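You operate a simulated robot arm through the tools that you are given. There is no shell and no other tool.

Carry out the task below with a simulated robot arm. There is one attempt and no reset: what you move stays moved.

JOB
Open the rings drawer, put the sink plug in the inside of the rings drawer and shut the drawer again. Take the blue spatula from the blending bench and leave it on the drip mat. Put the white stopper on the bench left of the sink. Put the green-band beaker in the sink bowl. Put the green stopper on the bench right of the mill away on the bench left of the tall mixer. Fetch the white weigh boat from the finishing bench and set it on the bench in front of the tall mixer. Do these in any order. Set down upright: green-band beaker.

The check looks at the end state, three seconds after you hand in, the way a careful person would. Anything else that was tipped, shoved, dropped, spilled or broken makes it a failure. Lids that push on must go on centred and level and be pressed home; caps that screw on are set level and turned clockwise until they are tight.

ROBOT AND FRAMES
A 5-joint arm with a three-finger gripper on a trunk, on a base that moves. Base frame: it is fixed to the floor where the robot stands at the start and does not move with it; the origin is under the middle of the robot, x ahead of it, y to its left, z up. Units: m, rad, N and s.
With the tool pointing down near the work surface it reaches from about 0.3 to 0.64 m from the robot's upright axis, wherever it stands. Its first joint turns from -2.897 to 2.897 rad. Places, roughly: bench in front of the tall mixer [1.1, -1.1, 0.9]; bench left of the sink [-1.8, -2.6, 0.9]; bench left of the tall mixer [1.2, -0.6, 0.9]; blue spatula (17x4x2 cm) [-0.9, -3, 0.9]; drip mat (22x20 cm) [0.16, -3.08, 0.9]; green stopper (3x3x3 cm) [1, -2.6, 0.9]; green-band beaker (8x8x9 cm) [-0.4, -3.1, 0.9]; inside of the rings drawer [0.1, -3.2, 0.7]; rings drawer [0.1, -3.1, 0.8]; sink bowl [-1.8, -2.1, 0.8]; sink plug (6x6x5 cm) [-1.8, -1.8, 0.9]; white stopper (3x3x3 cm) [-0.5, -3.2, 0.9]; white weigh boat (12x9x4 cm) [1.2, 3.5, 0.9]. The tool tilts only in the upright plane through the base axis and itself; it spins freely about its own axis. Payload 1.37 kg.
The tool frame sits at the grasp point between the pads (the TCP): z along the fingers, y along the line on which they close. The tips reach 0.016 m beyond it. The gripper opens to 0.101 m; its body begins 0.082 m behind the TCP.
Orientation is that of the tool frame in the base frame, as a unit quaternion [w, x, y, z]. With the fingers straight down and closing along the base's y, the tool's x points along the base's -x, its y along +y and its z along -z.

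CONTROLS
- The arm moves only by the tool arm_command. Its argument "commands" is text: rows parted by semicolons, each of 7 numbers parted by spaces: the turn, a rotation vector about the tool's x, y, z in rad, then the shift along the tool's x, y, z in cm, then the finger opening in cm, from 0 to 10.1. In form: rx ry rz x y z hand; .... A call has 1 to 20 rows; each row shifts and turns the commanded pose from where the row before left it, along the tool's axes as they then stand. Rows are played at 5 a second. More than 0.05 m and 0.15 rad between two rows, or a gripper value outside its range, and nothing of the call is played. Where a pose cannot be reached the arm comes as near as it can. A force on the tool above 40 N (or 10 N above the force at the start of the call, whichever is more), or a blocked arm, ends the call early, and 0.2 s more pass. Each finger travels about 0.045 m/s and halts on what it meets, pressing with about 20 N; the grip force reading is that of the motor and also rises with nothing between the fingers. The clock runs only during rows and for 0.2 s after the last one: add rows that do not move to give the fingers time. The reply holds the time, the measured pose of the TCP, the force on the tool along the base axes, the opening and the grip force, in the units named above and with some noise, with the torque about the TCP (base axes, N m) and any sound that the robot's microphone picked up, and new pictures: "pictures" is both (left out), scene, wrist or none.
- Cameras (640 x 400 px; columns grow to the right, rows downward): "scene" is now at [0.03, 0.1559, 1.4558]; the picture's right is [-0.01, -1.00, 0.00], its down [-0.57, 0.01, -0.82] and it looks along [0.82, -0.01, -0.57] (base axes); focal length 296 px, centre (320, 200). "wrist" rides on the gripper at [0.072, 0.02, -0.104] in the tool frame; the picture's right is [-0.26, 0.96, 0.00], its down [-0.76, -0.21, -0.62] and it looks along [-0.60, -0.16, 0.78] (tool axes); focal length 265 px, centre (320, 200). There is no depth. A picture from a camera that has moved, and an enlarged one, comes with that camera's place and axes in the base frame and with its lens. The place of the scene camera against the robot may be out by one fixed shift of up to 0.025 m in any direction.
- slide_trunk(by): slides the trunk up (or, below 0, down) by that many m; the arm and the scene camera ride with it, the base frame stays. It gives what a move gives, with no picture.
- roll_base(legs): drives the robot by 1 to 6 legs, each [ahead, left, turn to the left] in m, m and rad, along the robot's own axes; the way and the turn of a leg run together, so that a leg with both is an arc; at most 1.5 m and 3.142 rad a leg. The arm and the cameras ride along, it lands a little off, and it stops where it bumps. It gives what a move gives, and a new picture of the scene camera.
- aim_head(pan, tilt): turns the head with the scene camera to pan (to the left, within 2.705 rad either way) and tilt (down, from -0.506 to 1.204), counted from straight ahead of the robot. It gives what a move gives, and a new picture of the scene camera.
- inspect(camera, box): a new picture of the part [left, top, right, bottom] of that camera's present view, enlarged. It takes no simulated time.
- close_job(): hands the job in; it is judged then, once.

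Places have to be worked out from the pictures, the camera data and where the tool is seen. Open the gripper and draw the arm clear of the work before you hand the job in, unless the task says otherwise.

The tools are called after "Request:" as a command line: name --argument value ..., lists and objects as JSON in quotes. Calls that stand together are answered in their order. arm_command: Moves the arm, as the interface text tells. Its arguments: {"type":"object","properties":{"commands":{"type":"string"},"pictures":{"type":"string","enum":["both","scene","wrist","none"]}},"required":["commands"]} The other tools are called the same way: slide_trunk (by) moves the trunk up or down; roll_base (legs) drives the base; aim_head (pan, tilt) turns the head that bears the scene camera; inspect (camera, box) takes an enlarged picture of a part of a camera's view; close_job () hands the job in.

At the start:

```text
t: 0.0
position: [0.4572, 0.1268, 1.0731]
ee_rot: [0.0, -0.001, 1.0, 0.0]
ft_force: [0.0, -1.0, 0.2]
ft_torque: [0.01, 0.02, 0.03]
grip_width: 0.1005
gripper_force: 0.1
trunk travel left (down, up): [-0.375, 0.215]
robot x, y, heading: [-0.0002, 0.0018, 0.004]
head pan, tilt (commanded): [-0.014, 0.607]
```

scene: 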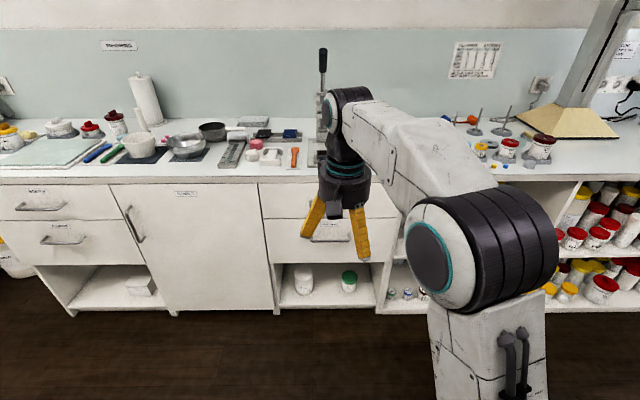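
wrist: 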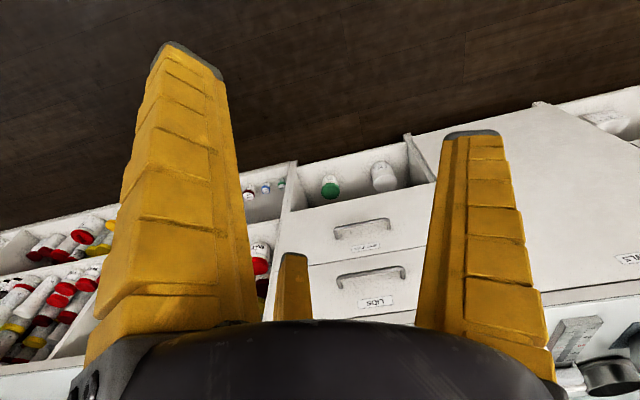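

The first picture shows a bench ahead with many objects. I look around with the head to understand the room before moving.

Request:
aim_head --pan -0.8 --tilt 0.5

Request:
aim_head --pan -1.6 --tilt 0.4

Request:
aim_head --pan -2.4 --tilt 0.4

Request:
aim_head --pan 0.9 --tilt 0.4

Request:
aim_head --pan 1.8 --tilt 0.4

```text
t: 1.1
position: [0.4575, 0.1275, 1.0727]
ee_rot: [-0.001, 0.001, 1.0, 0.0]
ft_force: [-0.6, 0.3, 0.1]
ft_torque: [0.02, 0.0, 0.0]
grip_width: 0.1006
gripper_force: 0.1
trunk travel left (down, up): [-0.375, 0.215]
robot x, y, heading: [-0.0002, 0.0004, -0.001]
head pan, tilt (commanded): [-0.799, 0.499]
camera scene: at [0.0054, 0.0919, 1.4655], right [-0.72, -0.7, 0.0], down [-0.33, 0.34, -0.88], along [0.61, -0.63, -0.48], focal length 296 px, centre (320, 200)
```

scene: 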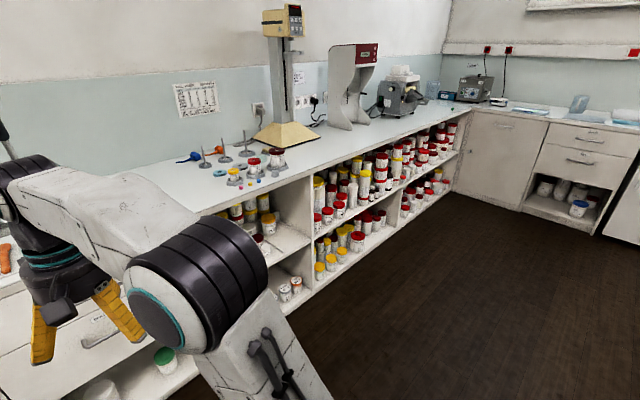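

```text
t: 2.2
position: [0.457, 0.1268, 1.0723]
ee_rot: [0.0, 0.001, 1.0, 0.0]
ft_force: [-0.1, 0.2, 0.4]
ft_torque: [0.01, 0.02, 0.0]
grip_width: 0.1005
gripper_force: 0.1
trunk travel left (down, up): [-0.375, 0.215]
robot x, y, heading: [-0.0002, 0.0002, -0.004]
head pan, tilt (commanded): [-1.6, 0.4]
camera scene: at [-0.0608, 0.0645, 1.4747], right [-1.0, 0.03, 0.0], down [0.01, 0.39, -0.92], along [-0.03, -0.92, -0.39], focal length 296 px, centre (320, 200)
```

scene: 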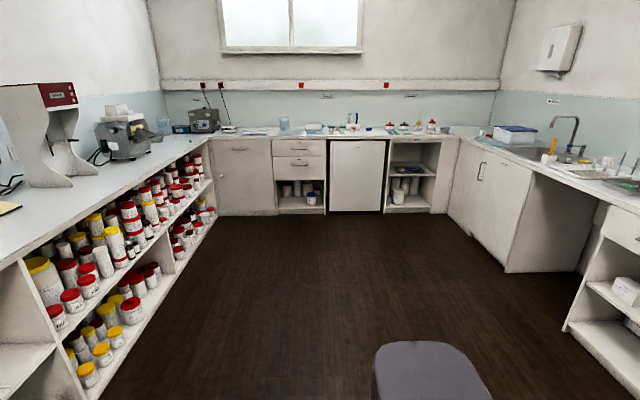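

```text
t: 3.4
position: [0.4576, 0.1269, 1.0735]
ee_rot: [0.0, 0.0, 1.0, 0.0]
ft_force: [-0.4, 0.1, 0.1]
ft_torque: [-0.02, -0.01, 0.01]
grip_width: 0.1008
gripper_force: 0.1
trunk travel left (down, up): [-0.375, 0.215]
robot x, y, heading: [-0.0004, 0.0037, 0.0]
head pan, tilt (commanded): [-2.4, 0.4]
camera scene: at [-0.1264, 0.0944, 1.4747], right [-0.68, 0.74, 0.0], down [0.29, 0.26, -0.92], along [-0.68, -0.62, -0.39], focal length 296 px, centre (320, 200)
```

scene: 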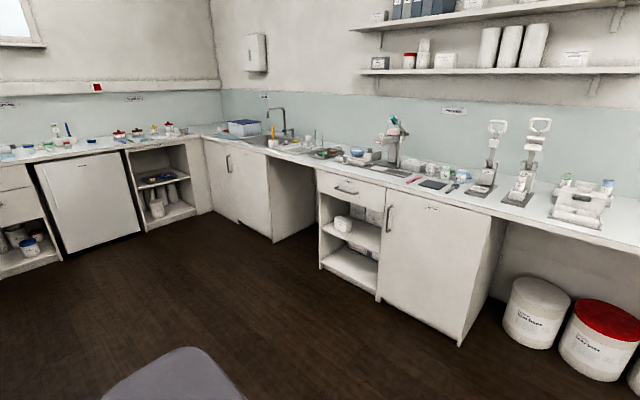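

```text
t: 6.2
position: [0.4567, 0.1261, 1.0737]
ee_rot: [0.0, 0.0, 1.0, 0.0]
ft_force: [0.4, -0.8, -0.4]
ft_torque: [0.0, -0.03, 0.03]
grip_width: 0.1004
gripper_force: 0.0
trunk travel left (down, up): [-0.375, 0.215]
robot x, y, heading: [-0.0007, -0.0035, -0.004]
head pan, tilt (commanded): [0.901, 0.4]
camera scene: at [-0.0005, 0.2296, 1.4747], right [0.78, -0.62, 0.0], down [-0.24, -0.3, -0.92], along [0.57, 0.72, -0.39], focal length 296 px, centre (320, 200)
```

scene: 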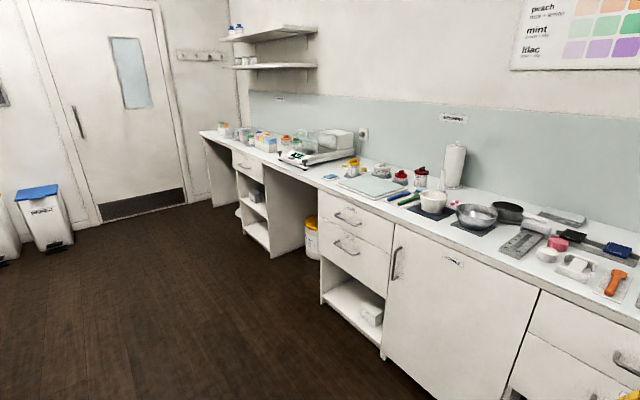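

```text
t: 7.4
position: [0.4563, 0.1278, 1.0728]
ee_rot: [0.0, 0.0, 1.0, 0.0]
ft_force: [0.4, -0.8, 0.1]
ft_torque: [0.01, -0.06, 0.0]
grip_width: 0.1006
gripper_force: 0.0
trunk travel left (down, up): [-0.375, 0.215]
robot x, y, heading: [0.0042, -0.0001, -0.003]
head pan, tilt (commanded): [1.799, 0.4]
camera scene: at [-0.079, 0.2473, 1.4746], right [0.97, 0.23, 0.0], down [0.09, -0.38, -0.92], along [-0.21, 0.9, -0.39], focal length 296 px, centre (320, 200)
```

scene: 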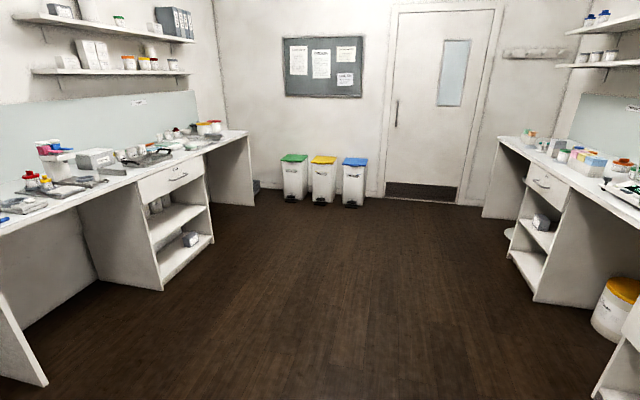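

I see three benches around the room and a grey thing near the robot toward the sink. I look at it, and closer at the floor around.

Request:
aim_head --pan -2.0 --tilt 0.9

Request:
aim_head --pan -1.3 --tilt 0.9

Request:
aim_head --pan 2.6 --tilt 0.5

```text
t: 10.5
position: [0.4572, 0.1263, 1.0734]
ee_rot: [0.0, 0.001, 1.0, 0.0]
ft_force: [0.5, 0.2, -0.7]
ft_torque: [0.01, -0.02, 0.02]
grip_width: 0.1006
gripper_force: 0.0
trunk travel left (down, up): [-0.375, 0.215]
robot x, y, heading: [-0.0027, -0.0031, -0.0]
head pan, tilt (commanded): [-2.0, 0.901]
camera scene: at [-0.0895, 0.0884, 1.4317], right [-0.91, 0.42, 0.0], down [0.33, 0.71, -0.62], along [-0.26, -0.56, -0.78], focal length 296 px, centre (320, 200)
```

scene: 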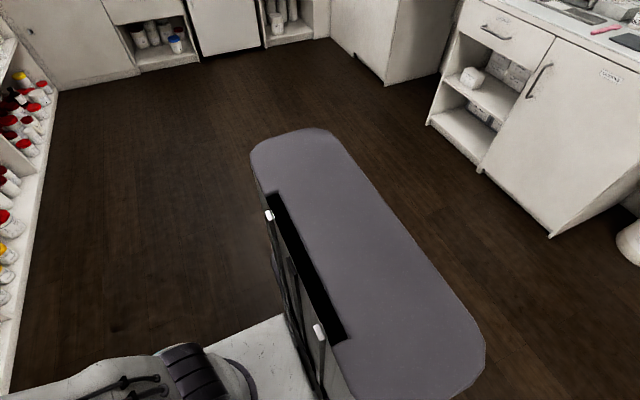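

```text
t: 11.6
position: [0.4574, 0.1285, 1.0733]
ee_rot: [0.0, 0.0, 1.0, 0.0]
ft_force: [0.5, 0.6, 0.4]
ft_torque: [0.04, -0.05, 0.04]
grip_width: 0.1004
gripper_force: 0.0
trunk travel left (down, up): [-0.375, 0.215]
robot x, y, heading: [0.0035, -0.0013, 0.004]
head pan, tilt (commanded): [-1.3, 0.901]
camera scene: at [-0.038, 0.0843, 1.4316], right [-0.96, -0.27, 0.0], down [-0.21, 0.76, -0.62], along [0.17, -0.6, -0.78], focal length 296 px, centre (320, 200)
```

scene: 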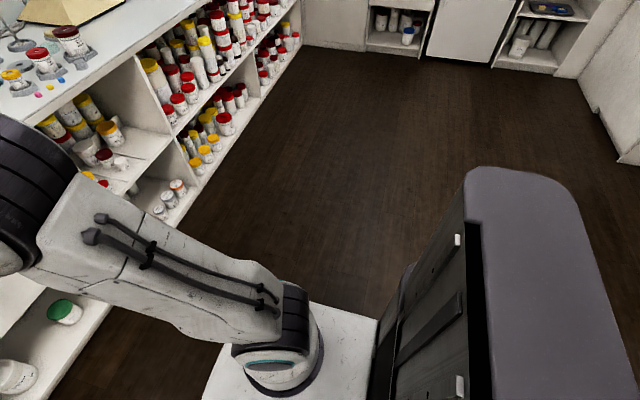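

```text
t: 14.8
position: [0.4565, 0.1274, 1.0737]
ee_rot: [0.001, 0.0, 1.0, 0.0]
ft_force: [0.2, 0.6, 0.3]
ft_torque: [0.03, -0.05, -0.01]
grip_width: 0.1007
gripper_force: 0.1
trunk travel left (down, up): [-0.375, 0.215]
robot x, y, heading: [-0.0041, 0.0, -0.0]
head pan, tilt (commanded): [2.601, 0.499]
camera scene: at [-0.1361, 0.204, 1.4655], right [0.52, 0.86, 0.0], down [0.41, -0.25, -0.88], along [-0.75, 0.45, -0.48], focal length 296 px, centre (320, 200)
```

scene: 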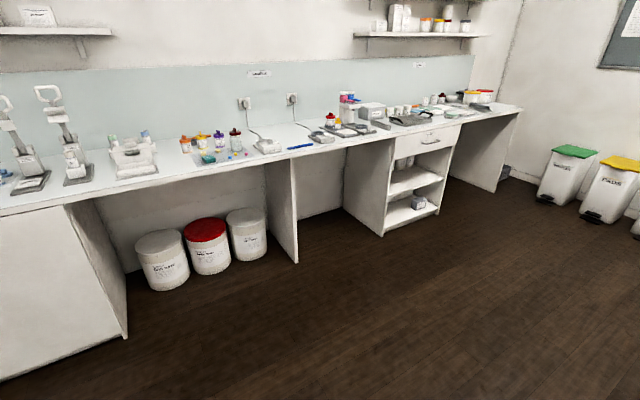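

The grey thing is the robot's own trunk. I look toward the finishing bench, where the white weigh boat should be, and enlarge it.

Request:
aim_head --pan 1.2 --tilt 0.2

Request:
inspect --camera "scene" --box '[240, 100, 560, 300]'

```text
t: 16.3
position: [0.4576, 0.1269, 1.0726]
ee_rot: [0.0, 0.0, 1.0, -0.001]
ft_force: [0.7, 0.0, -0.5]
ft_torque: [-0.02, 0.0, 0.01]
grip_width: 0.1008
gripper_force: 0.1
trunk travel left (down, up): [-0.375, 0.215]
robot x, y, heading: [-0.0018, 0.0002, 0.002]
head pan, tilt (commanded): [1.201, 0.201]
camera scene: at [-0.0245, 0.244, 1.4932], right [0.93, -0.36, 0.0], down [-0.07, -0.19, -0.98], along [0.35, 0.91, -0.2], focal length 296 px, centre (320, 200)
```

scene: 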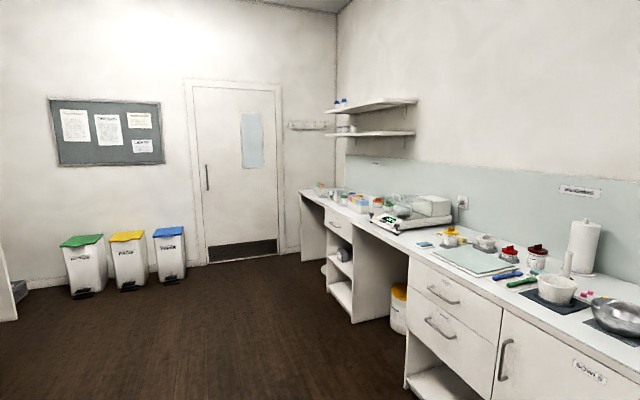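

```text
2.00 times, centred on (400, 200) of scene
camera zoom: at [-0.0245, 0.244, 1.4932], right [0.93, -0.36, 0.0], down [-0.07, -0.19, -0.98], along [0.35, 0.91, -0.2], focal length 592 px, centre (160, 200)
```

zoom: 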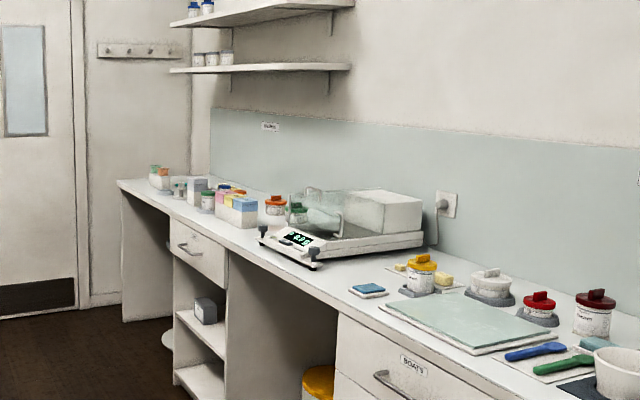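

The weigh boat should be near the far end of that bench (y≈3.5). I drive alongside the bench toward it, staying about half a metre off its front.

Request:
roll_base --legs '[[0.15, 1.4, 0], [0.0, 1.4, 0]]'

Request:
aim_head --pan 0.5 --tilt 0.5

```text
t: 29.9
position: [0.627, 2.918, 1.0729]
ee_rot: [0.0, 0.005, 1.0, 0.0]
ft_force: [-0.2, -0.3, 0.4]
ft_torque: [0.02, 0.0, -0.01]
grip_width: 0.1004
gripper_force: 0.0
trunk travel left (down, up): [-0.375, 0.215]
robot x, y, heading: [0.1686, 2.7967, -0.009]
head pan, tilt (commanded): [1.201, 0.201]
camera scene: at [0.1468, 3.0395, 1.4932], right [0.93, -0.37, 0.0], down [-0.07, -0.19, -0.98], along [0.36, 0.91, -0.2], focal length 296 px, centre (320, 200)
```

scene: 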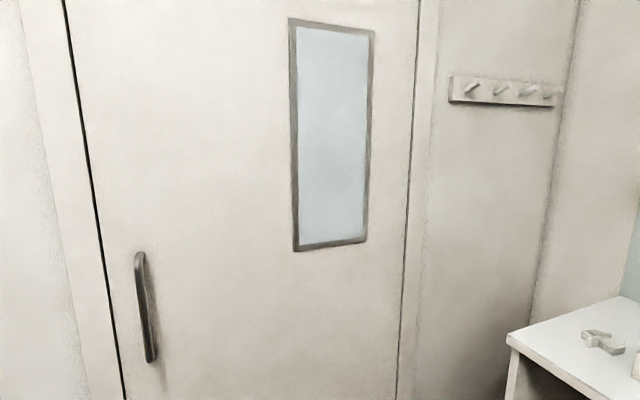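

```text
t: 30.9
position: [0.6268, 2.9165, 1.0727]
ee_rot: [0.0, 0.005, 1.0, 0.0]
ft_force: [-0.2, 0.6, -0.4]
ft_torque: [-0.01, -0.01, -0.01]
grip_width: 0.1005
gripper_force: 0.0
trunk travel left (down, up): [-0.375, 0.215]
robot x, y, heading: [0.1699, 2.7947, -0.009]
head pan, tilt (commanded): [0.499, 0.499]
camera scene: at [0.1925, 2.9957, 1.4655], right [0.47, -0.88, 0.0], down [-0.42, -0.22, -0.88], along [0.78, 0.41, -0.48], focal length 296 px, centre (320, 200)
```

scene: 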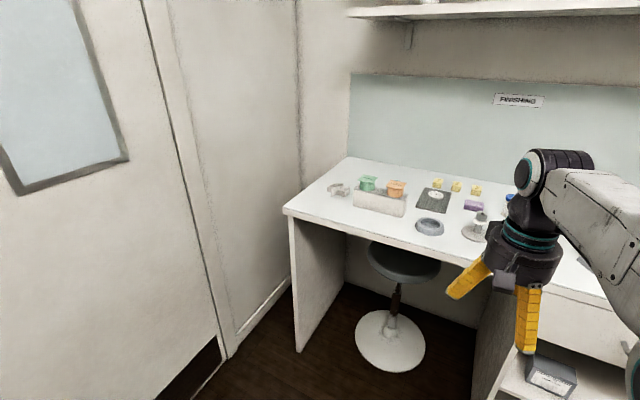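

The finishing bench is in view, with a stool tucked under it. I enlarge the objects to find the white weigh boat.

Request:
inspect --camera "scene" --box '[300, 150, 520, 287]'

Request:
aim_head --pan 0.0 --tilt 0.6

```text
2.91 times, centred on (410, 218) of scene
camera zoom: at [0.1925, 2.9957, 1.4655], right [0.47, -0.88, 0.0], down [-0.42, -0.22, -0.88], along [0.78, 0.41, -0.48], focal length 861 px, centre (58, 146)
```

zoom: 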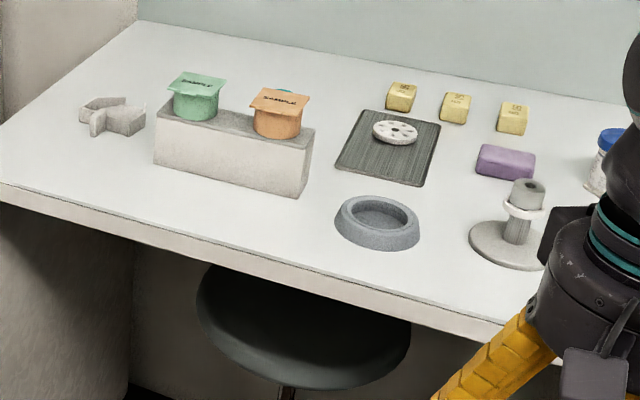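

```text
t: 31.9
position: [0.6263, 2.9171, 1.0733]
ee_rot: [0.0, 0.005, 1.0, -0.001]
ft_force: [0.0, -0.4, 0.3]
ft_torque: [0.03, 0.02, 0.03]
grip_width: 0.1007
gripper_force: 0.1
trunk travel left (down, up): [-0.375, 0.215]
robot x, y, heading: [0.1683, 2.7919, -0.014]
head pan, tilt (commanded): [0.0, 0.6]
camera scene: at [0.2005, 2.952, 1.4564], right [-0.01, -1.0, 0.0], down [-0.56, 0.01, -0.83], along [0.83, -0.01, -0.56], focal length 296 px, centre (320, 200)
```

scene: 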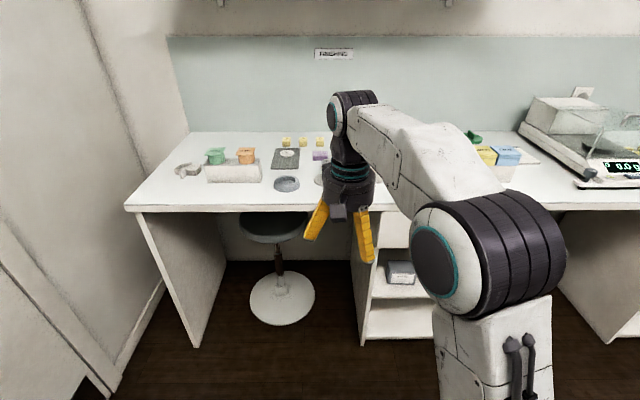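

The expected spot falls on the odd grey-white item at the bench's left end. I enlarge it.

Request:
aim_head --pan 0.5 --tilt 0.5

Request:
inspect --camera "scene" --box '[310, 165, 374, 205]'

Request:
inspect --camera "scene" --box '[350, 165, 510, 265]'

```text
t: 32.8
position: [0.6267, 2.917, 1.0728]
ee_rot: [-0.001, 0.004, 1.0, 0.001]
ft_force: [-0.5, 0.3, -0.3]
ft_torque: [0.01, -0.01, 0.02]
grip_width: 0.1004
gripper_force: 0.0
trunk travel left (down, up): [-0.375, 0.215]
robot x, y, heading: [0.1678, 2.7963, -0.01]
head pan, tilt (commanded): [0.499, 0.499]
camera scene: at [0.1925, 2.9955, 1.4655], right [0.47, -0.88, 0.0], down [-0.42, -0.22, -0.88], along [0.78, 0.41, -0.48], focal length 296 px, centre (320, 200)
```

scene: 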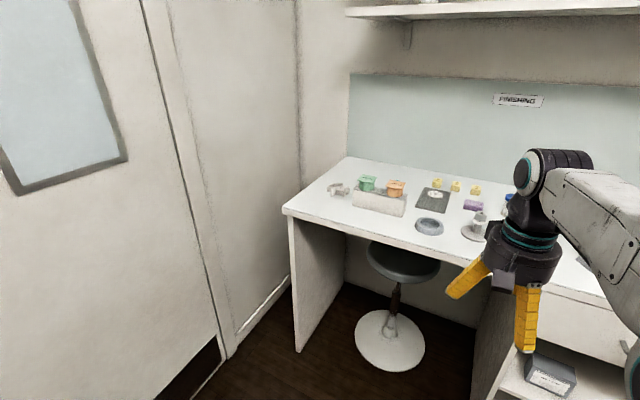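

```text
10.00 times, centred on (342, 185) of scene
camera zoom: at [0.1925, 2.9955, 1.4655], right [0.47, -0.88, 0.0], down [-0.42, -0.22, -0.88], along [0.78, 0.41, -0.48], focal length 2959 px, centre (100, 350)
```

zoom: 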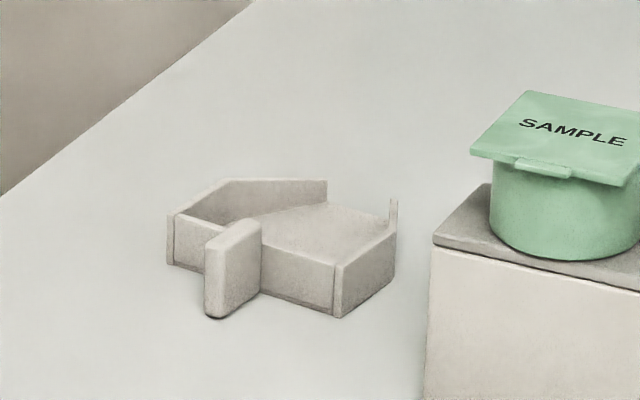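

```text
4.00 times, centred on (430, 215) of scene
camera zoom: at [0.1925, 2.9955, 1.4655], right [0.47, -0.88, 0.0], down [-0.42, -0.22, -0.88], along [0.78, 0.41, -0.48], focal length 1184 px, centre (-120, 140)
```

zoom: 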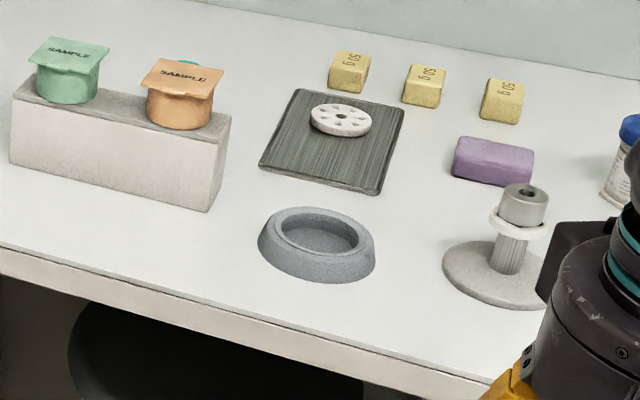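

The weigh boat is a small white hexagonal tray with an upright tab handle toward the bench front. Before anything, I close the gripper in the air to learn how its three fingers move.

Request:
arm_command --commands "0 0 0 0 0 0 5; 0 0 0 0 0 0 5; 0 0 0 0 0 0 5; 0 0 0 0 0 0 5; 0 0 0 0 0 0 5; 0 0 0 0 0 0 5"

Request:
arm_command --commands "0 0 0 0 0 0 1; 0 0 0 0 0 0 1; 0 0 0 0 0 0 1; 0 0 0 0 0 0 1; 0 0 0 0 0 0 1; 0 0 0 0 0 0 1"

```text
t: 34.2
position: [0.628, 2.9172, 1.0726]
ee_rot: [0.0, 0.005, 1.0, 0.001]
ft_force: [-0.1, -0.1, 0.3]
ft_torque: [0.01, 0.0, -0.02]
grip_width: 0.0539
gripper_force: 3.1
trunk travel left (down, up): [-0.375, 0.215]
robot x, y, heading: [0.1698, 2.7946, -0.008]
head pan, tilt (commanded): [0.499, 0.499]
camera scene: at [0.1925, 2.9956, 1.4655], right [0.47, -0.88, 0.0], down [-0.42, -0.22, -0.88], along [0.78, 0.41, -0.48], focal length 296 px, centre (320, 200)
camera wrist: at [0.5549, 2.937, 1.1777], right [0.27, 0.96, 0.0], down [0.75, -0.22, 0.62], along [0.6, -0.17, -0.78], focal length 265 px, centre (320, 200)
```

scene: 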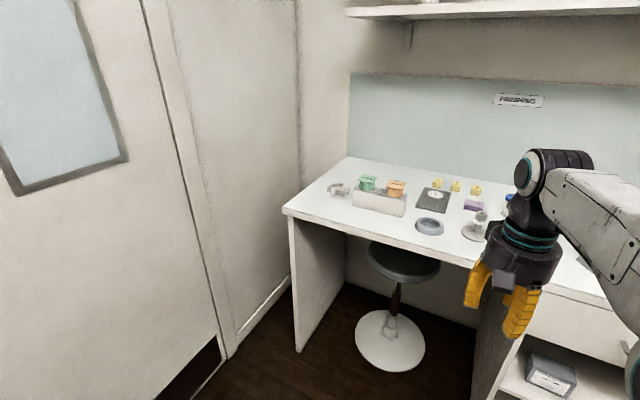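
wrist: 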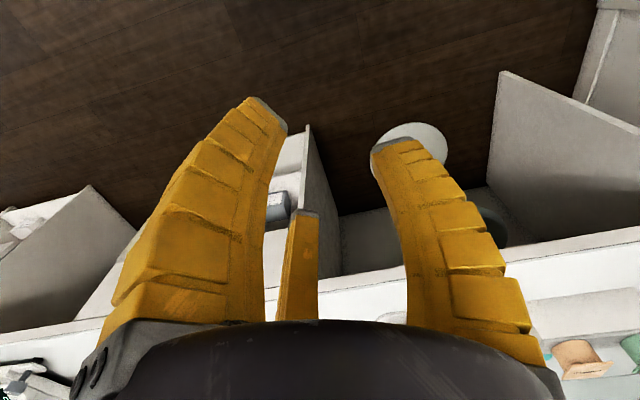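

```text
t: 35.6
position: [0.6274, 2.9171, 1.0735]
ee_rot: [0.001, 0.005, 1.0, 0.001]
ft_force: [0.2, 0.5, -1.1]
ft_torque: [-0.01, 0.02, 0.0]
grip_width: 0.0162
gripper_force: 4.5
trunk travel left (down, up): [-0.375, 0.215]
robot x, y, heading: [0.1751, 2.7959, -0.013]
head pan, tilt (commanded): [0.499, 0.499]
camera scene: at [0.1925, 2.9956, 1.4655], right [0.47, -0.88, 0.0], down [-0.42, -0.22, -0.88], along [0.78, 0.41, -0.48], focal length 296 px, centre (320, 200)
camera wrist: at [0.5549, 2.937, 1.1777], right [0.27, 0.96, 0.0], down [0.75, -0.22, 0.62], along [0.6, -0.17, -0.78], focal length 265 px, centre (320, 200)
```

scene: 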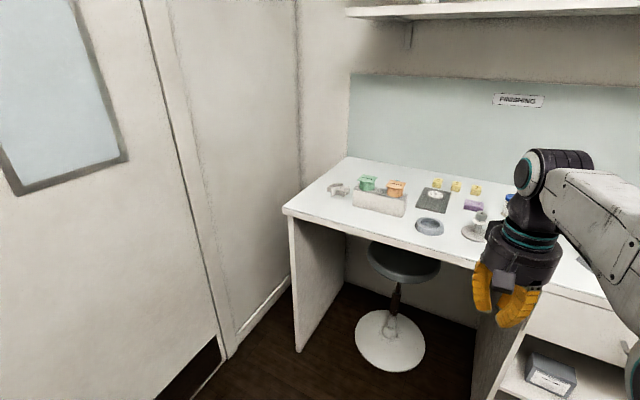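
wrist: 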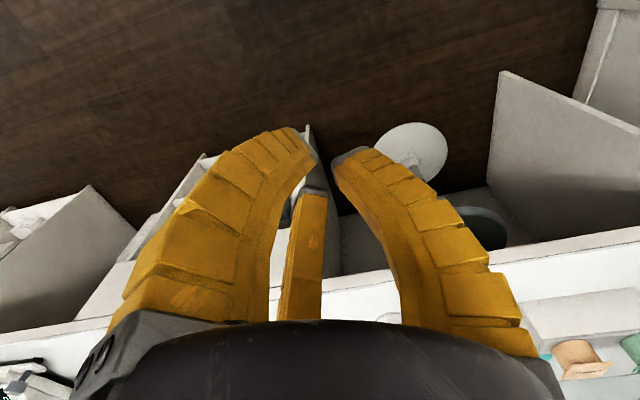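

The fingers close radially like a three-jaw chuck (thumb on tool +y, two on −y at ±x). I enlarge the wrist view to judge the tip sizes.

Request:
inspect --camera "wrist" --box '[220, 100, 412, 220]'

Request:
arm_command --commands "0 0 0 0 0 0 0; 0 0 0 0 0 0 0; 0 0 0 0 0 0 0" --pictures "wrist"

Request:
inspect --camera "wrist" --box '[220, 100, 412, 220]'

```text
3.33 times, centred on (316, 160) of wrist
camera zoom: at [0.5549, 2.937, 1.1777], right [0.27, 0.96, 0.0], down [0.75, -0.22, 0.62], along [0.6, -0.17, -0.78], focal length 885 px, centre (333, 333)
```

zoom: 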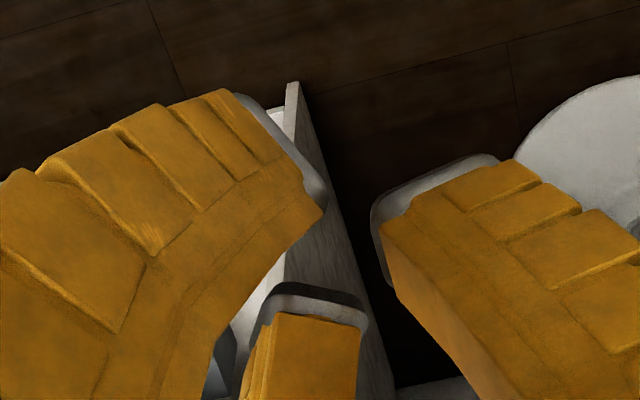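

```text
t: 36.4
position: [0.6278, 2.9153, 1.073]
ee_rot: [0.0, 0.005, 1.0, 0.0]
ft_force: [0.1, 0.9, -0.1]
ft_torque: [0.04, 0.0, -0.03]
grip_width: 0.0003
gripper_force: 20.3
trunk travel left (down, up): [-0.375, 0.215]
robot x, y, heading: [0.1628, 2.797, -0.011]
head pan, tilt (commanded): [0.499, 0.499]
camera wrist: at [0.5549, 2.937, 1.1777], right [0.27, 0.96, 0.0], down [0.75, -0.22, 0.62], along [0.6, -0.17, -0.78], focal length 265 px, centre (320, 200)
```

wrist: 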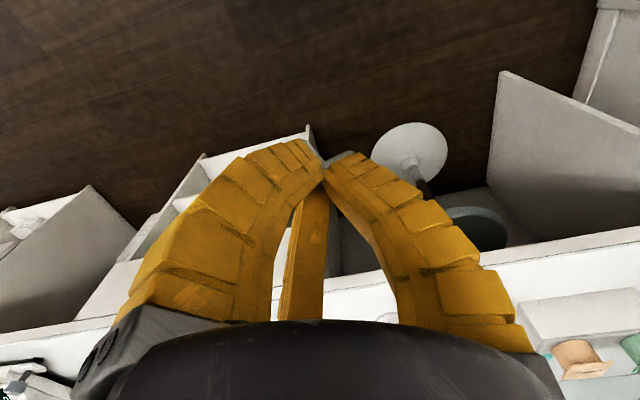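

```text
3.33 times, centred on (316, 160) of wrist
camera zoom: at [0.5549, 2.937, 1.1777], right [0.27, 0.96, 0.0], down [0.75, -0.22, 0.62], along [0.6, -0.17, -0.78], focal length 885 px, centre (333, 333)
```

zoom: 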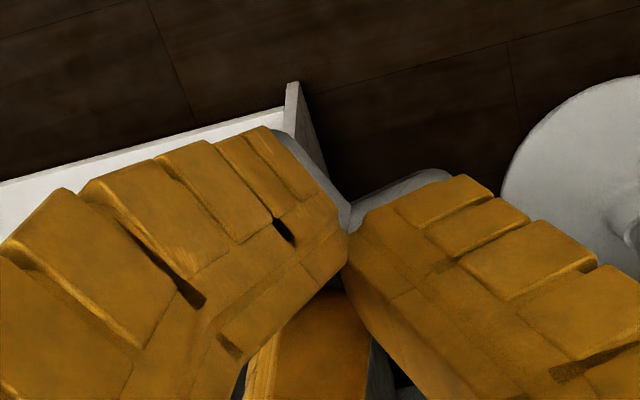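

I check the scene camera's offset: with the fingers closed, the tips should be predicted near pixel (483, 314). I enlarge there.

Request:
inspect --camera "scene" --box '[440, 250, 568, 330]'

```text
5.00 times, centred on (504, 290) of scene
camera zoom: at [0.1925, 2.9956, 1.4655], right [0.47, -0.88, 0.0], down [-0.42, -0.22, -0.88], along [0.78, 0.41, -0.48], focal length 1480 px, centre (-600, -250)
```

zoom: 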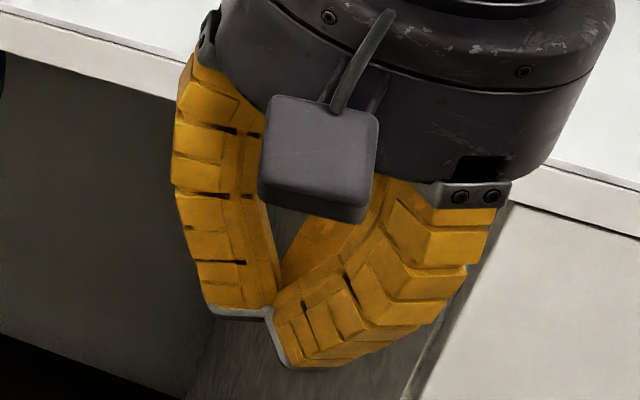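

The tips appear about 11 px right of the prediction, so the camera offset is real. I take two more views of the closed fingertips to solve the full shift.

Request:
aim_head --pan -0.3 --tilt 0.7

Request:
inspect --camera "scene" --box '[150, 180, 310, 280]'

Request:
aim_head --pan 0.9 --tilt 0.7

Request:
inspect --camera "scene" --box '[520, 200, 640, 275]'

```text
t: 37.5
position: [0.6278, 2.9169, 1.0728]
ee_rot: [0.0, 0.005, 1.0, 0.0]
ft_force: [-1.0, 0.3, 0.1]
ft_torque: [-0.03, -0.01, 0.0]
grip_width: 0.0
gripper_force: 20.0
trunk travel left (down, up): [-0.375, 0.215]
robot x, y, heading: [0.1693, 2.7954, -0.008]
head pan, tilt (commanded): [-0.3, 0.7]
camera scene: at [0.1931, 2.927, 1.4478], right [-0.31, -0.95, 0.0], down [-0.61, 0.2, -0.77], along [0.73, -0.23, -0.64], focal length 296 px, centre (320, 200)
```

scene: 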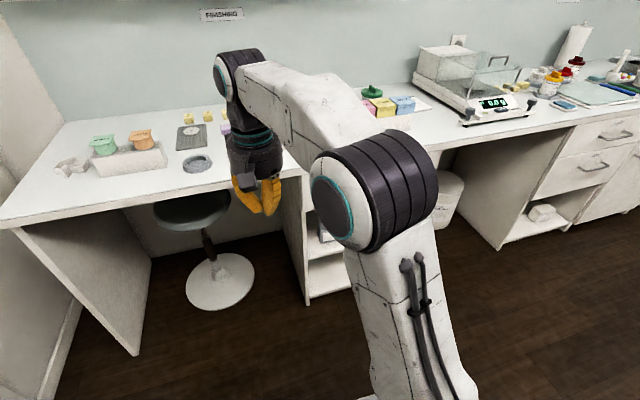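

```text
4.00 times, centred on (230, 230) of scene
camera zoom: at [0.1931, 2.927, 1.4478], right [-0.31, -0.95, 0.0], down [-0.61, 0.2, -0.77], along [0.73, -0.23, -0.64], focal length 1184 px, centre (680, 80)
```

zoom: 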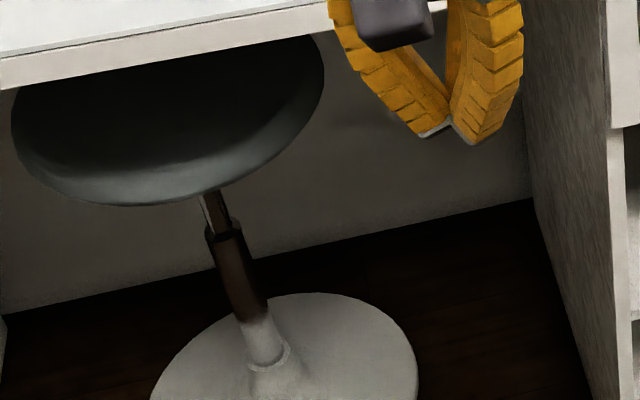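

```text
t: 38.9
position: [0.6263, 2.9162, 1.0734]
ee_rot: [0.001, 0.005, 1.0, 0.0]
ft_force: [0.1, 0.9, -0.5]
ft_torque: [0.02, 0.0, 0.02]
grip_width: 0.0
gripper_force: 19.8
trunk travel left (down, up): [-0.375, 0.215]
robot x, y, heading: [0.1716, 2.7932, -0.012]
head pan, tilt (commanded): [0.901, 0.7]
camera scene: at [0.1657, 3.0189, 1.4478], right [0.78, -0.63, 0.0], down [-0.41, -0.5, -0.76], along [0.48, 0.59, -0.64], focal length 296 px, centre (320, 200)
```

scene: 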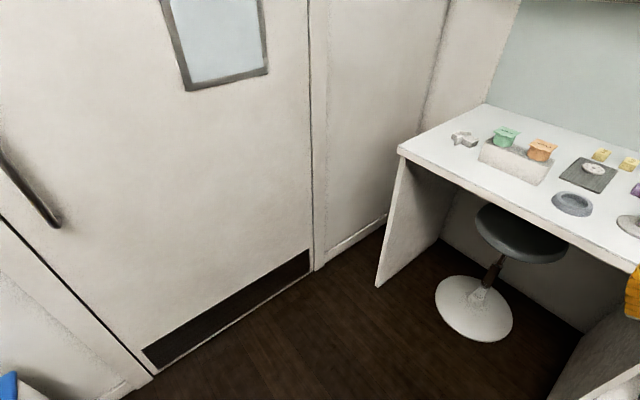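

```text
5.33 times, centred on (580, 238) of scene
camera zoom: at [0.1657, 3.0189, 1.4478], right [0.78, -0.63, 0.0], down [-0.41, -0.5, -0.76], along [0.48, 0.59, -0.64], focal length 1578 px, centre (-1067, 0)
```

zoom: 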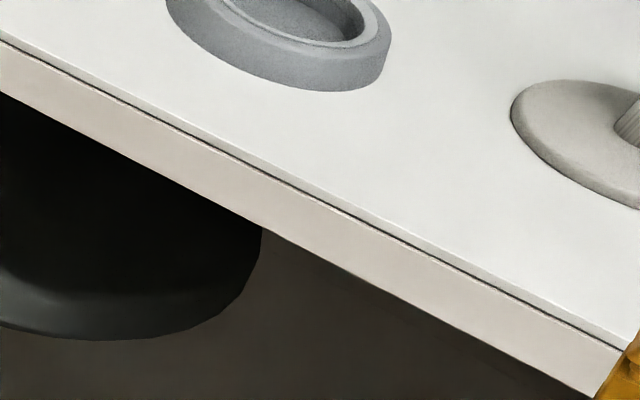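

I now have a camera shift estimate of about (+0.004, +0.014, −0.014). I look steeply down in front of the robot to see how far its base extends forward.

Request:
aim_head --pan 0.3 --tilt 1.2

Request:
aim_head --pan -0.9 --tilt 1.2

```text
t: 39.9
position: [0.6282, 2.9181, 1.0721]
ee_rot: [0.0, 0.006, 1.0, 0.0]
ft_force: [0.4, -0.3, -0.3]
ft_torque: [-0.01, 0.0, 0.02]
grip_width: 0.0001
gripper_force: 20.0
trunk travel left (down, up): [-0.375, 0.215]
robot x, y, heading: [0.1682, 2.789, -0.016]
head pan, tilt (commanded): [0.3, 1.201]
camera scene: at [0.1658, 2.9689, 1.4119], right [0.29, -0.96, 0.0], down [-0.89, -0.27, -0.36], along [0.35, 0.1, -0.93], focal length 296 px, centre (320, 200)
```

scene: 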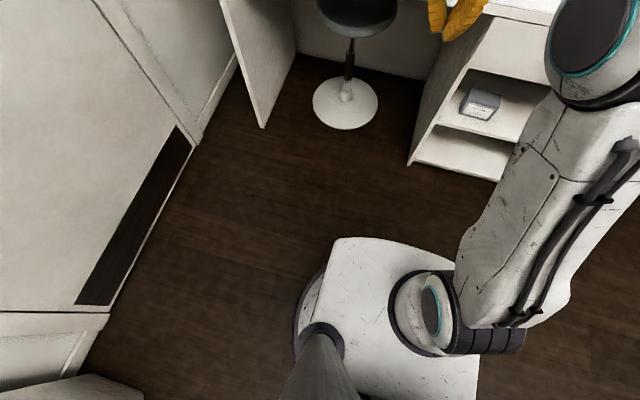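

```text
t: 41.3
position: [0.6271, 2.917, 1.0726]
ee_rot: [0.0, 0.005, 1.0, 0.0]
ft_force: [0.5, 0.6, -1.1]
ft_torque: [0.0, -0.02, -0.02]
grip_width: 0.0
gripper_force: 20.1
trunk travel left (down, up): [-0.375, 0.215]
robot x, y, heading: [0.1683, 2.7916, -0.008]
head pan, tilt (commanded): [-0.901, 1.201]
camera scene: at [0.1465, 2.9087, 1.4118], right [-0.79, -0.61, 0.0], down [-0.57, 0.74, -0.36], along [0.22, -0.29, -0.93], focal length 296 px, centre (320, 200)
```

scene: 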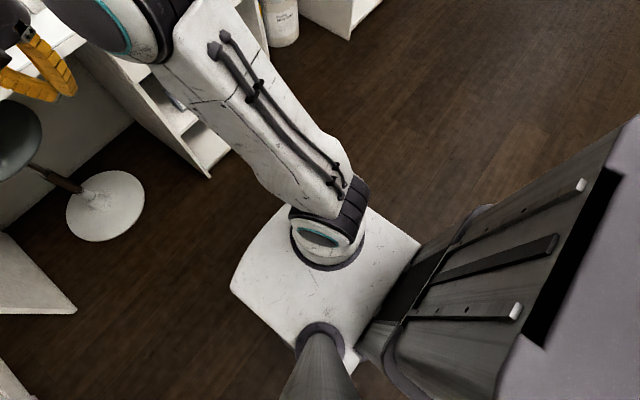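

The carriage plate reaches about 0.21 m ahead of the robot origin and the bench edge is near x≈0.976. I raise the trunk for clearance, shift left to the boat's y, then go ahead to stand close to the bench.

Request:
slide_trunk --by 0.1

Request:
roll_base --legs '[[0, 0.52, 0], [0.38, 0, 0]]'

Request:
arm_command --commands "0 0 0 0 0 0 10; 0 0 0 0 0 0 10; 0 0 0 0 0 0 10; 0 0 0 0 0 0 10; 0 0 0 0 0 0 10; 0 0 0 0 0 0 10; 0 0 0 0 0 0 10" --pictures "wrist"

Request:
aim_head --pan 0.2 --tilt 0.75

```text
t: 42.7
position: [0.6276, 2.9164, 1.1719]
ee_rot: [0.001, 0.005, 1.0, 0.0]
ft_force: [-0.8, -0.2, -1.1]
ft_torque: [-0.03, 0.0, 0.01]
grip_width: 0.0
gripper_force: 20.0
trunk travel left (down, up): [-0.475, 0.115]
robot x, y, heading: [0.1664, 2.7943, -0.011]
head pan, tilt (commanded): [-0.901, 1.201]
```

```text
t: 47.7
position: [1.0131, 3.4352, 1.1733]
ee_rot: [0.001, 0.005, 1.0, 0.0]
ft_force: [0.3, -0.7, -0.8]
ft_torque: [0.03, 0.05, 0.05]
grip_width: 0.0002
gripper_force: 20.3
trunk travel left (down, up): [-0.475, 0.115]
robot x, y, heading: [0.5562, 3.3149, -0.009]
head pan, tilt (commanded): [-0.901, 1.201]
camera scene: at [0.5331, 3.426, 1.5118], right [-0.79, -0.61, 0.0], down [-0.57, 0.74, -0.36], along [0.22, -0.29, -0.93], focal length 296 px, centre (320, 200)
```

scene: 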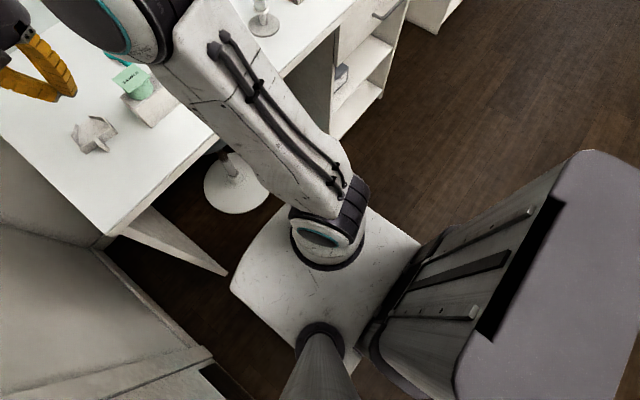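

```text
t: 49.3
position: [1.0121, 3.4363, 1.1734]
ee_rot: [0.0, 0.003, 1.0, 0.0]
ft_force: [-1.1, 0.4, 0.0]
ft_torque: [0.01, -0.02, 0.0]
grip_width: 0.1001
gripper_force: 0.1
trunk travel left (down, up): [-0.475, 0.115]
robot x, y, heading: [0.5552, 3.3142, -0.007]
head pan, tilt (commanded): [-0.901, 1.201]
camera wrist: at [0.9409, 3.4551, 1.2777], right [0.27, 0.96, 0.0], down [0.75, -0.21, 0.62], along [0.6, -0.17, -0.78], focal length 265 px, centre (320, 200)
```

wrist: 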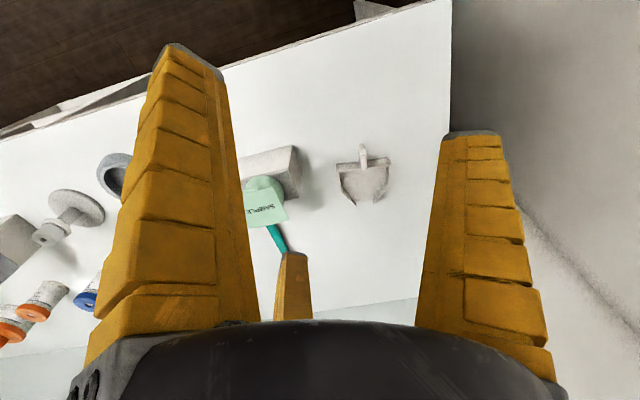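

```text
t: 50.6
position: [1.0129, 3.4362, 1.1729]
ee_rot: [0.0, 0.004, 1.0, 0.0]
ft_force: [0.5, -0.5, 0.3]
ft_torque: [0.0, 0.01, 0.01]
grip_width: 0.0997
gripper_force: 0.0
trunk travel left (down, up): [-0.475, 0.115]
robot x, y, heading: [0.5523, 3.312, -0.014]
head pan, tilt (commanded): [0.201, 0.75]
camera scene: at [0.5794, 3.4858, 1.5435], right [0.19, -0.98, 0.0], down [-0.67, -0.13, -0.73], along [0.72, 0.14, -0.68], focal length 296 px, centre (320, 200)
```

scene: 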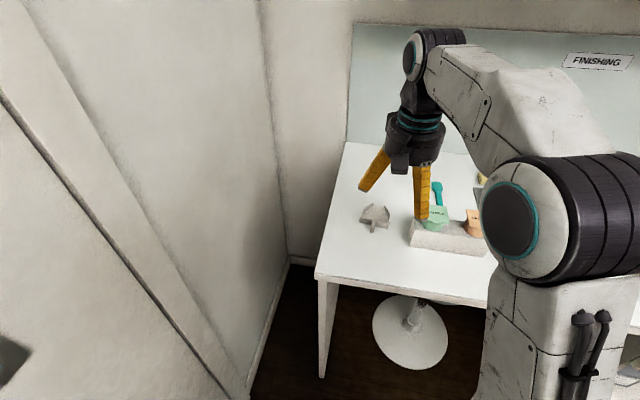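

The wrist camera sees the boat. I enlarge it to measure its handle and walls, and cross-check with the scene camera.

Request:
inspect --camera "wrist" --box '[320, 130, 416, 215]'

Request:
inspect --camera "scene" --box '[340, 190, 420, 240]'

```text
4.71 times, centred on (368, 172) of wrist
camera zoom: at [0.9409, 3.4551, 1.2777], right [0.27, 0.96, 0.0], down [0.75, -0.21, 0.62], along [0.6, -0.17, -0.78], focal length 1249 px, centre (94, 329)
```

zoom: 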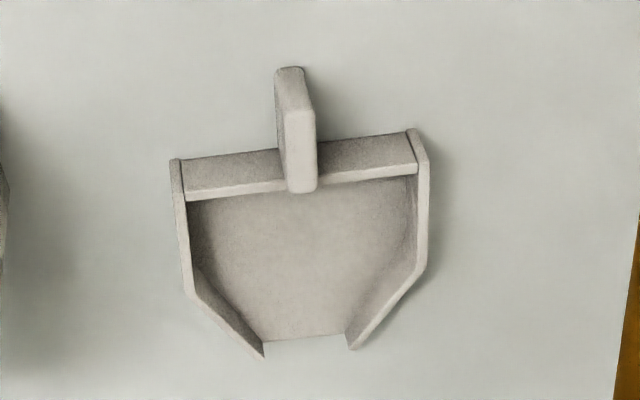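

```text
8.00 times, centred on (380, 215) of scene
camera zoom: at [0.5794, 3.4858, 1.5435], right [0.19, -0.98, 0.0], down [-0.67, -0.13, -0.73], along [0.72, 0.14, -0.68], focal length 2367 px, centre (-160, 80)
```

zoom: 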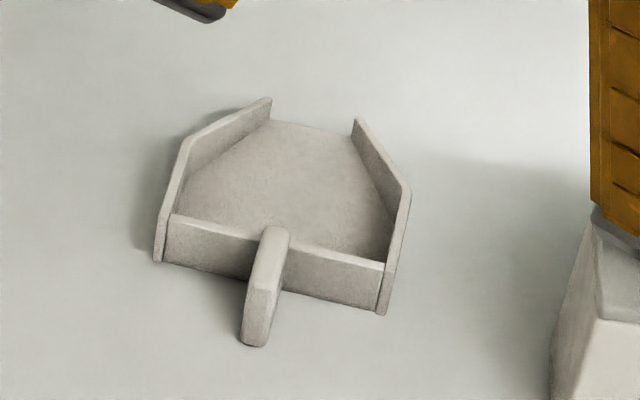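

Wrist and scene views agree: bench top z≈0.90, handle tip at about (1.140, 3.465), wall outer face at x≈1.170, handle about 1 cm thick pointing out toward the robot. I'll roll 8 cm closer, then spin the tool so the thumb goes inside the scoop and the two other fingers straddle the handle.

Request:
roll_base --legs '[[0.08, 0.0, 0]]'

Request:
arm_command --commands "0 0 0.142 -1.5 0 1 5; 0 0 0.142 0 0 1 5; 0 0 0.142 0 0 1 5; 0 0 0.142 0 0 1 5; 0 0 0.142 0 0 0 5; 0 0 0.142 0 0 0 5; 0 0 0.142 0 0 0 5; 0 0 0.142 0 0 0 5; 0 0 0.142 0 0 0 5; 0 0 0.142 0 0 0 5; 0 0 0.142 0 0 0 5; 0 0 0.134 0 0 0 5; 0 0 0 0 0 0 5"

```text
t: 51.7
position: [1.0951, 3.4344, 1.1718]
ee_rot: [-0.001, 0.005, 1.0, 0.0]
ft_force: [0.4, -0.3, 0.2]
ft_torque: [-0.04, 0.07, -0.02]
grip_width: 0.0996
gripper_force: 0.1
trunk travel left (down, up): [-0.475, 0.115]
robot x, y, heading: [0.6349, 3.3082, -0.008]
head pan, tilt (commanded): [0.201, 0.75]
camera scene: at [0.6608, 3.4852, 1.5435], right [0.19, -0.98, 0.0], down [-0.67, -0.13, -0.73], along [0.72, 0.14, -0.68], focal length 296 px, centre (320, 200)
```

scene: 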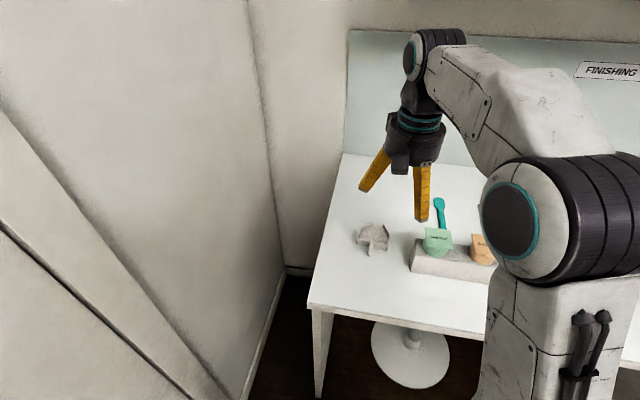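

```text
t: 54.5
position: [1.1079, 3.4334, 1.1336]
ee_rot: [0.0, 0.754, 0.657, 0.0]
ft_force: [-0.1, -0.4, -0.3]
ft_torque: [-0.01, -0.02, -0.01]
grip_width: 0.0539
gripper_force: 3.6
trunk travel left (down, up): [-0.475, 0.115]
robot x, y, heading: [0.6381, 3.3106, -0.005]
head pan, tilt (commanded): [0.201, 0.75]
camera scene: at [0.6594, 3.4852, 1.5436], right [0.19, -0.98, 0.0], down [-0.67, -0.13, -0.73], along [0.72, 0.14, -0.68], focal length 296 px, centre (320, 200)
camera wrist: at [1.1375, 3.502, 1.2376], right [0.92, -0.39, 0.0], down [-0.31, -0.72, 0.62], along [-0.24, -0.57, -0.78], focal length 265 px, centre (320, 200)
```

scene: 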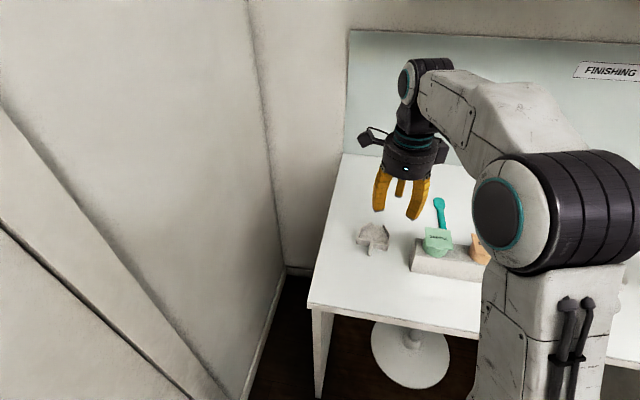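
wrist: 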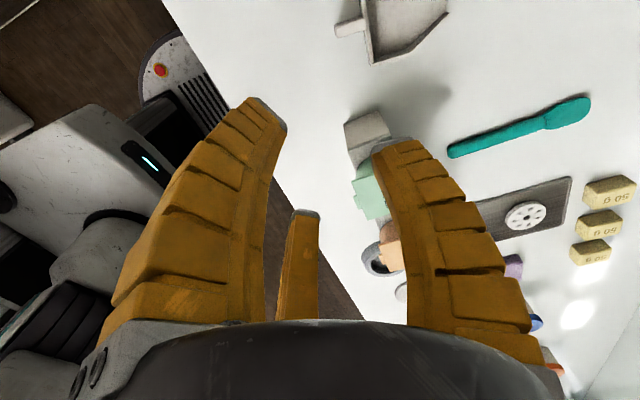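

The tool is oriented as wanted. I move above the handle and 10 cm lower, then check.

Request:
arm_command --commands "0 0 0 1.17 1.76 3.3 5; 0 0 0 1.17 1.76 3.3 5; 0 0 0 1.17 1.75 3.3 5; 0 0 0 0 0 0 5; 0 0 0 0 0 0 5"

Request:
inspect --camera "wrist" --box '[220, 20, 412, 220]'

Request:
inspect --camera "scene" --box '[340, 170, 468, 260]'

```text
t: 55.7
position: [1.1653, 3.4617, 1.033]
ee_rot: [0.0, 0.754, 0.657, -0.001]
ft_force: [-0.2, 1.1, -0.4]
ft_torque: [0.03, -0.04, 0.0]
grip_width: 0.0542
gripper_force: 2.9
trunk travel left (down, up): [-0.475, 0.115]
robot x, y, heading: [0.637, 3.3133, -0.011]
head pan, tilt (commanded): [0.201, 0.75]
camera scene: at [0.6593, 3.4851, 1.5435], right [0.19, -0.98, 0.0], down [-0.67, -0.13, -0.73], along [0.72, 0.14, -0.68], focal length 296 px, centre (320, 200)
camera wrist: at [1.1945, 3.5293, 1.139], right [0.92, -0.39, 0.0], down [-0.31, -0.72, 0.62], along [-0.24, -0.57, -0.78], focal length 265 px, centre (320, 200)
```

scene: 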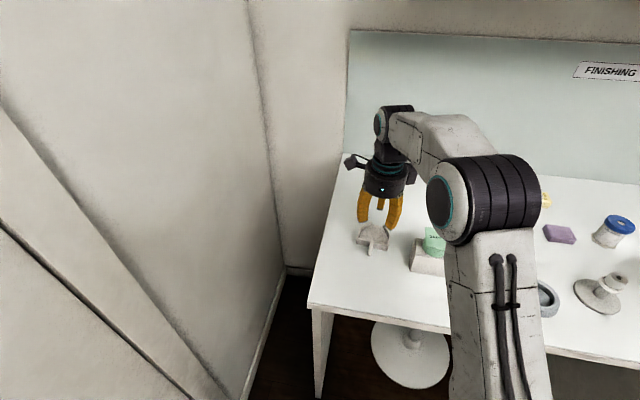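
wrist: 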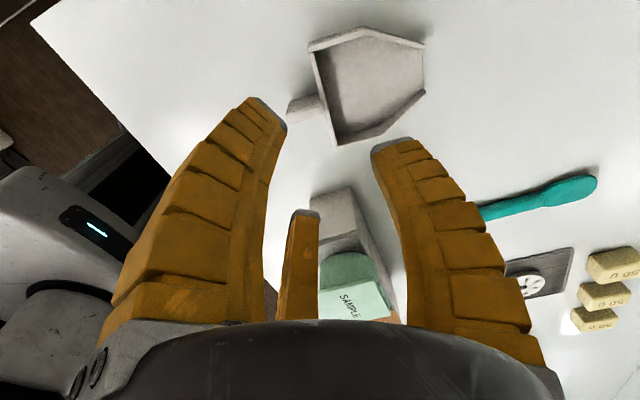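

```text
2.00 times, centred on (316, 120) of wrist
camera zoom: at [1.1945, 3.5293, 1.139], right [0.92, -0.39, 0.0], down [-0.31, -0.72, 0.62], along [-0.24, -0.57, -0.78], focal length 531 px, centre (328, 360)
```

zoom: 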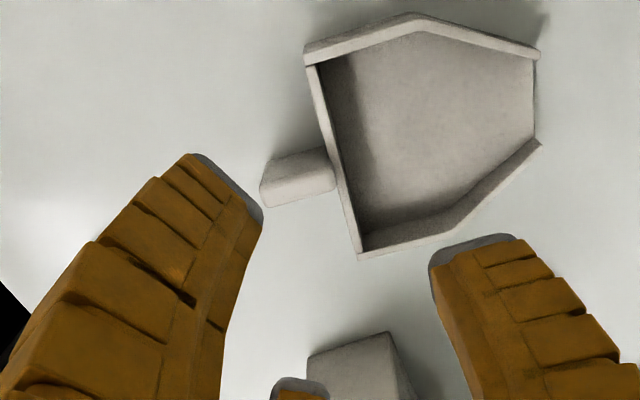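

```text
4.44 times, centred on (404, 215) of scene
camera zoom: at [0.6593, 3.4851, 1.5435], right [0.19, -0.98, 0.0], down [-0.67, -0.13, -0.73], along [0.72, 0.14, -0.68], focal length 1315 px, centre (-53, 133)
```

zoom: 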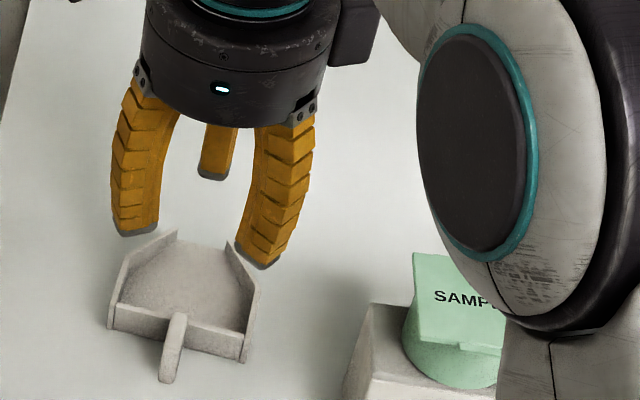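

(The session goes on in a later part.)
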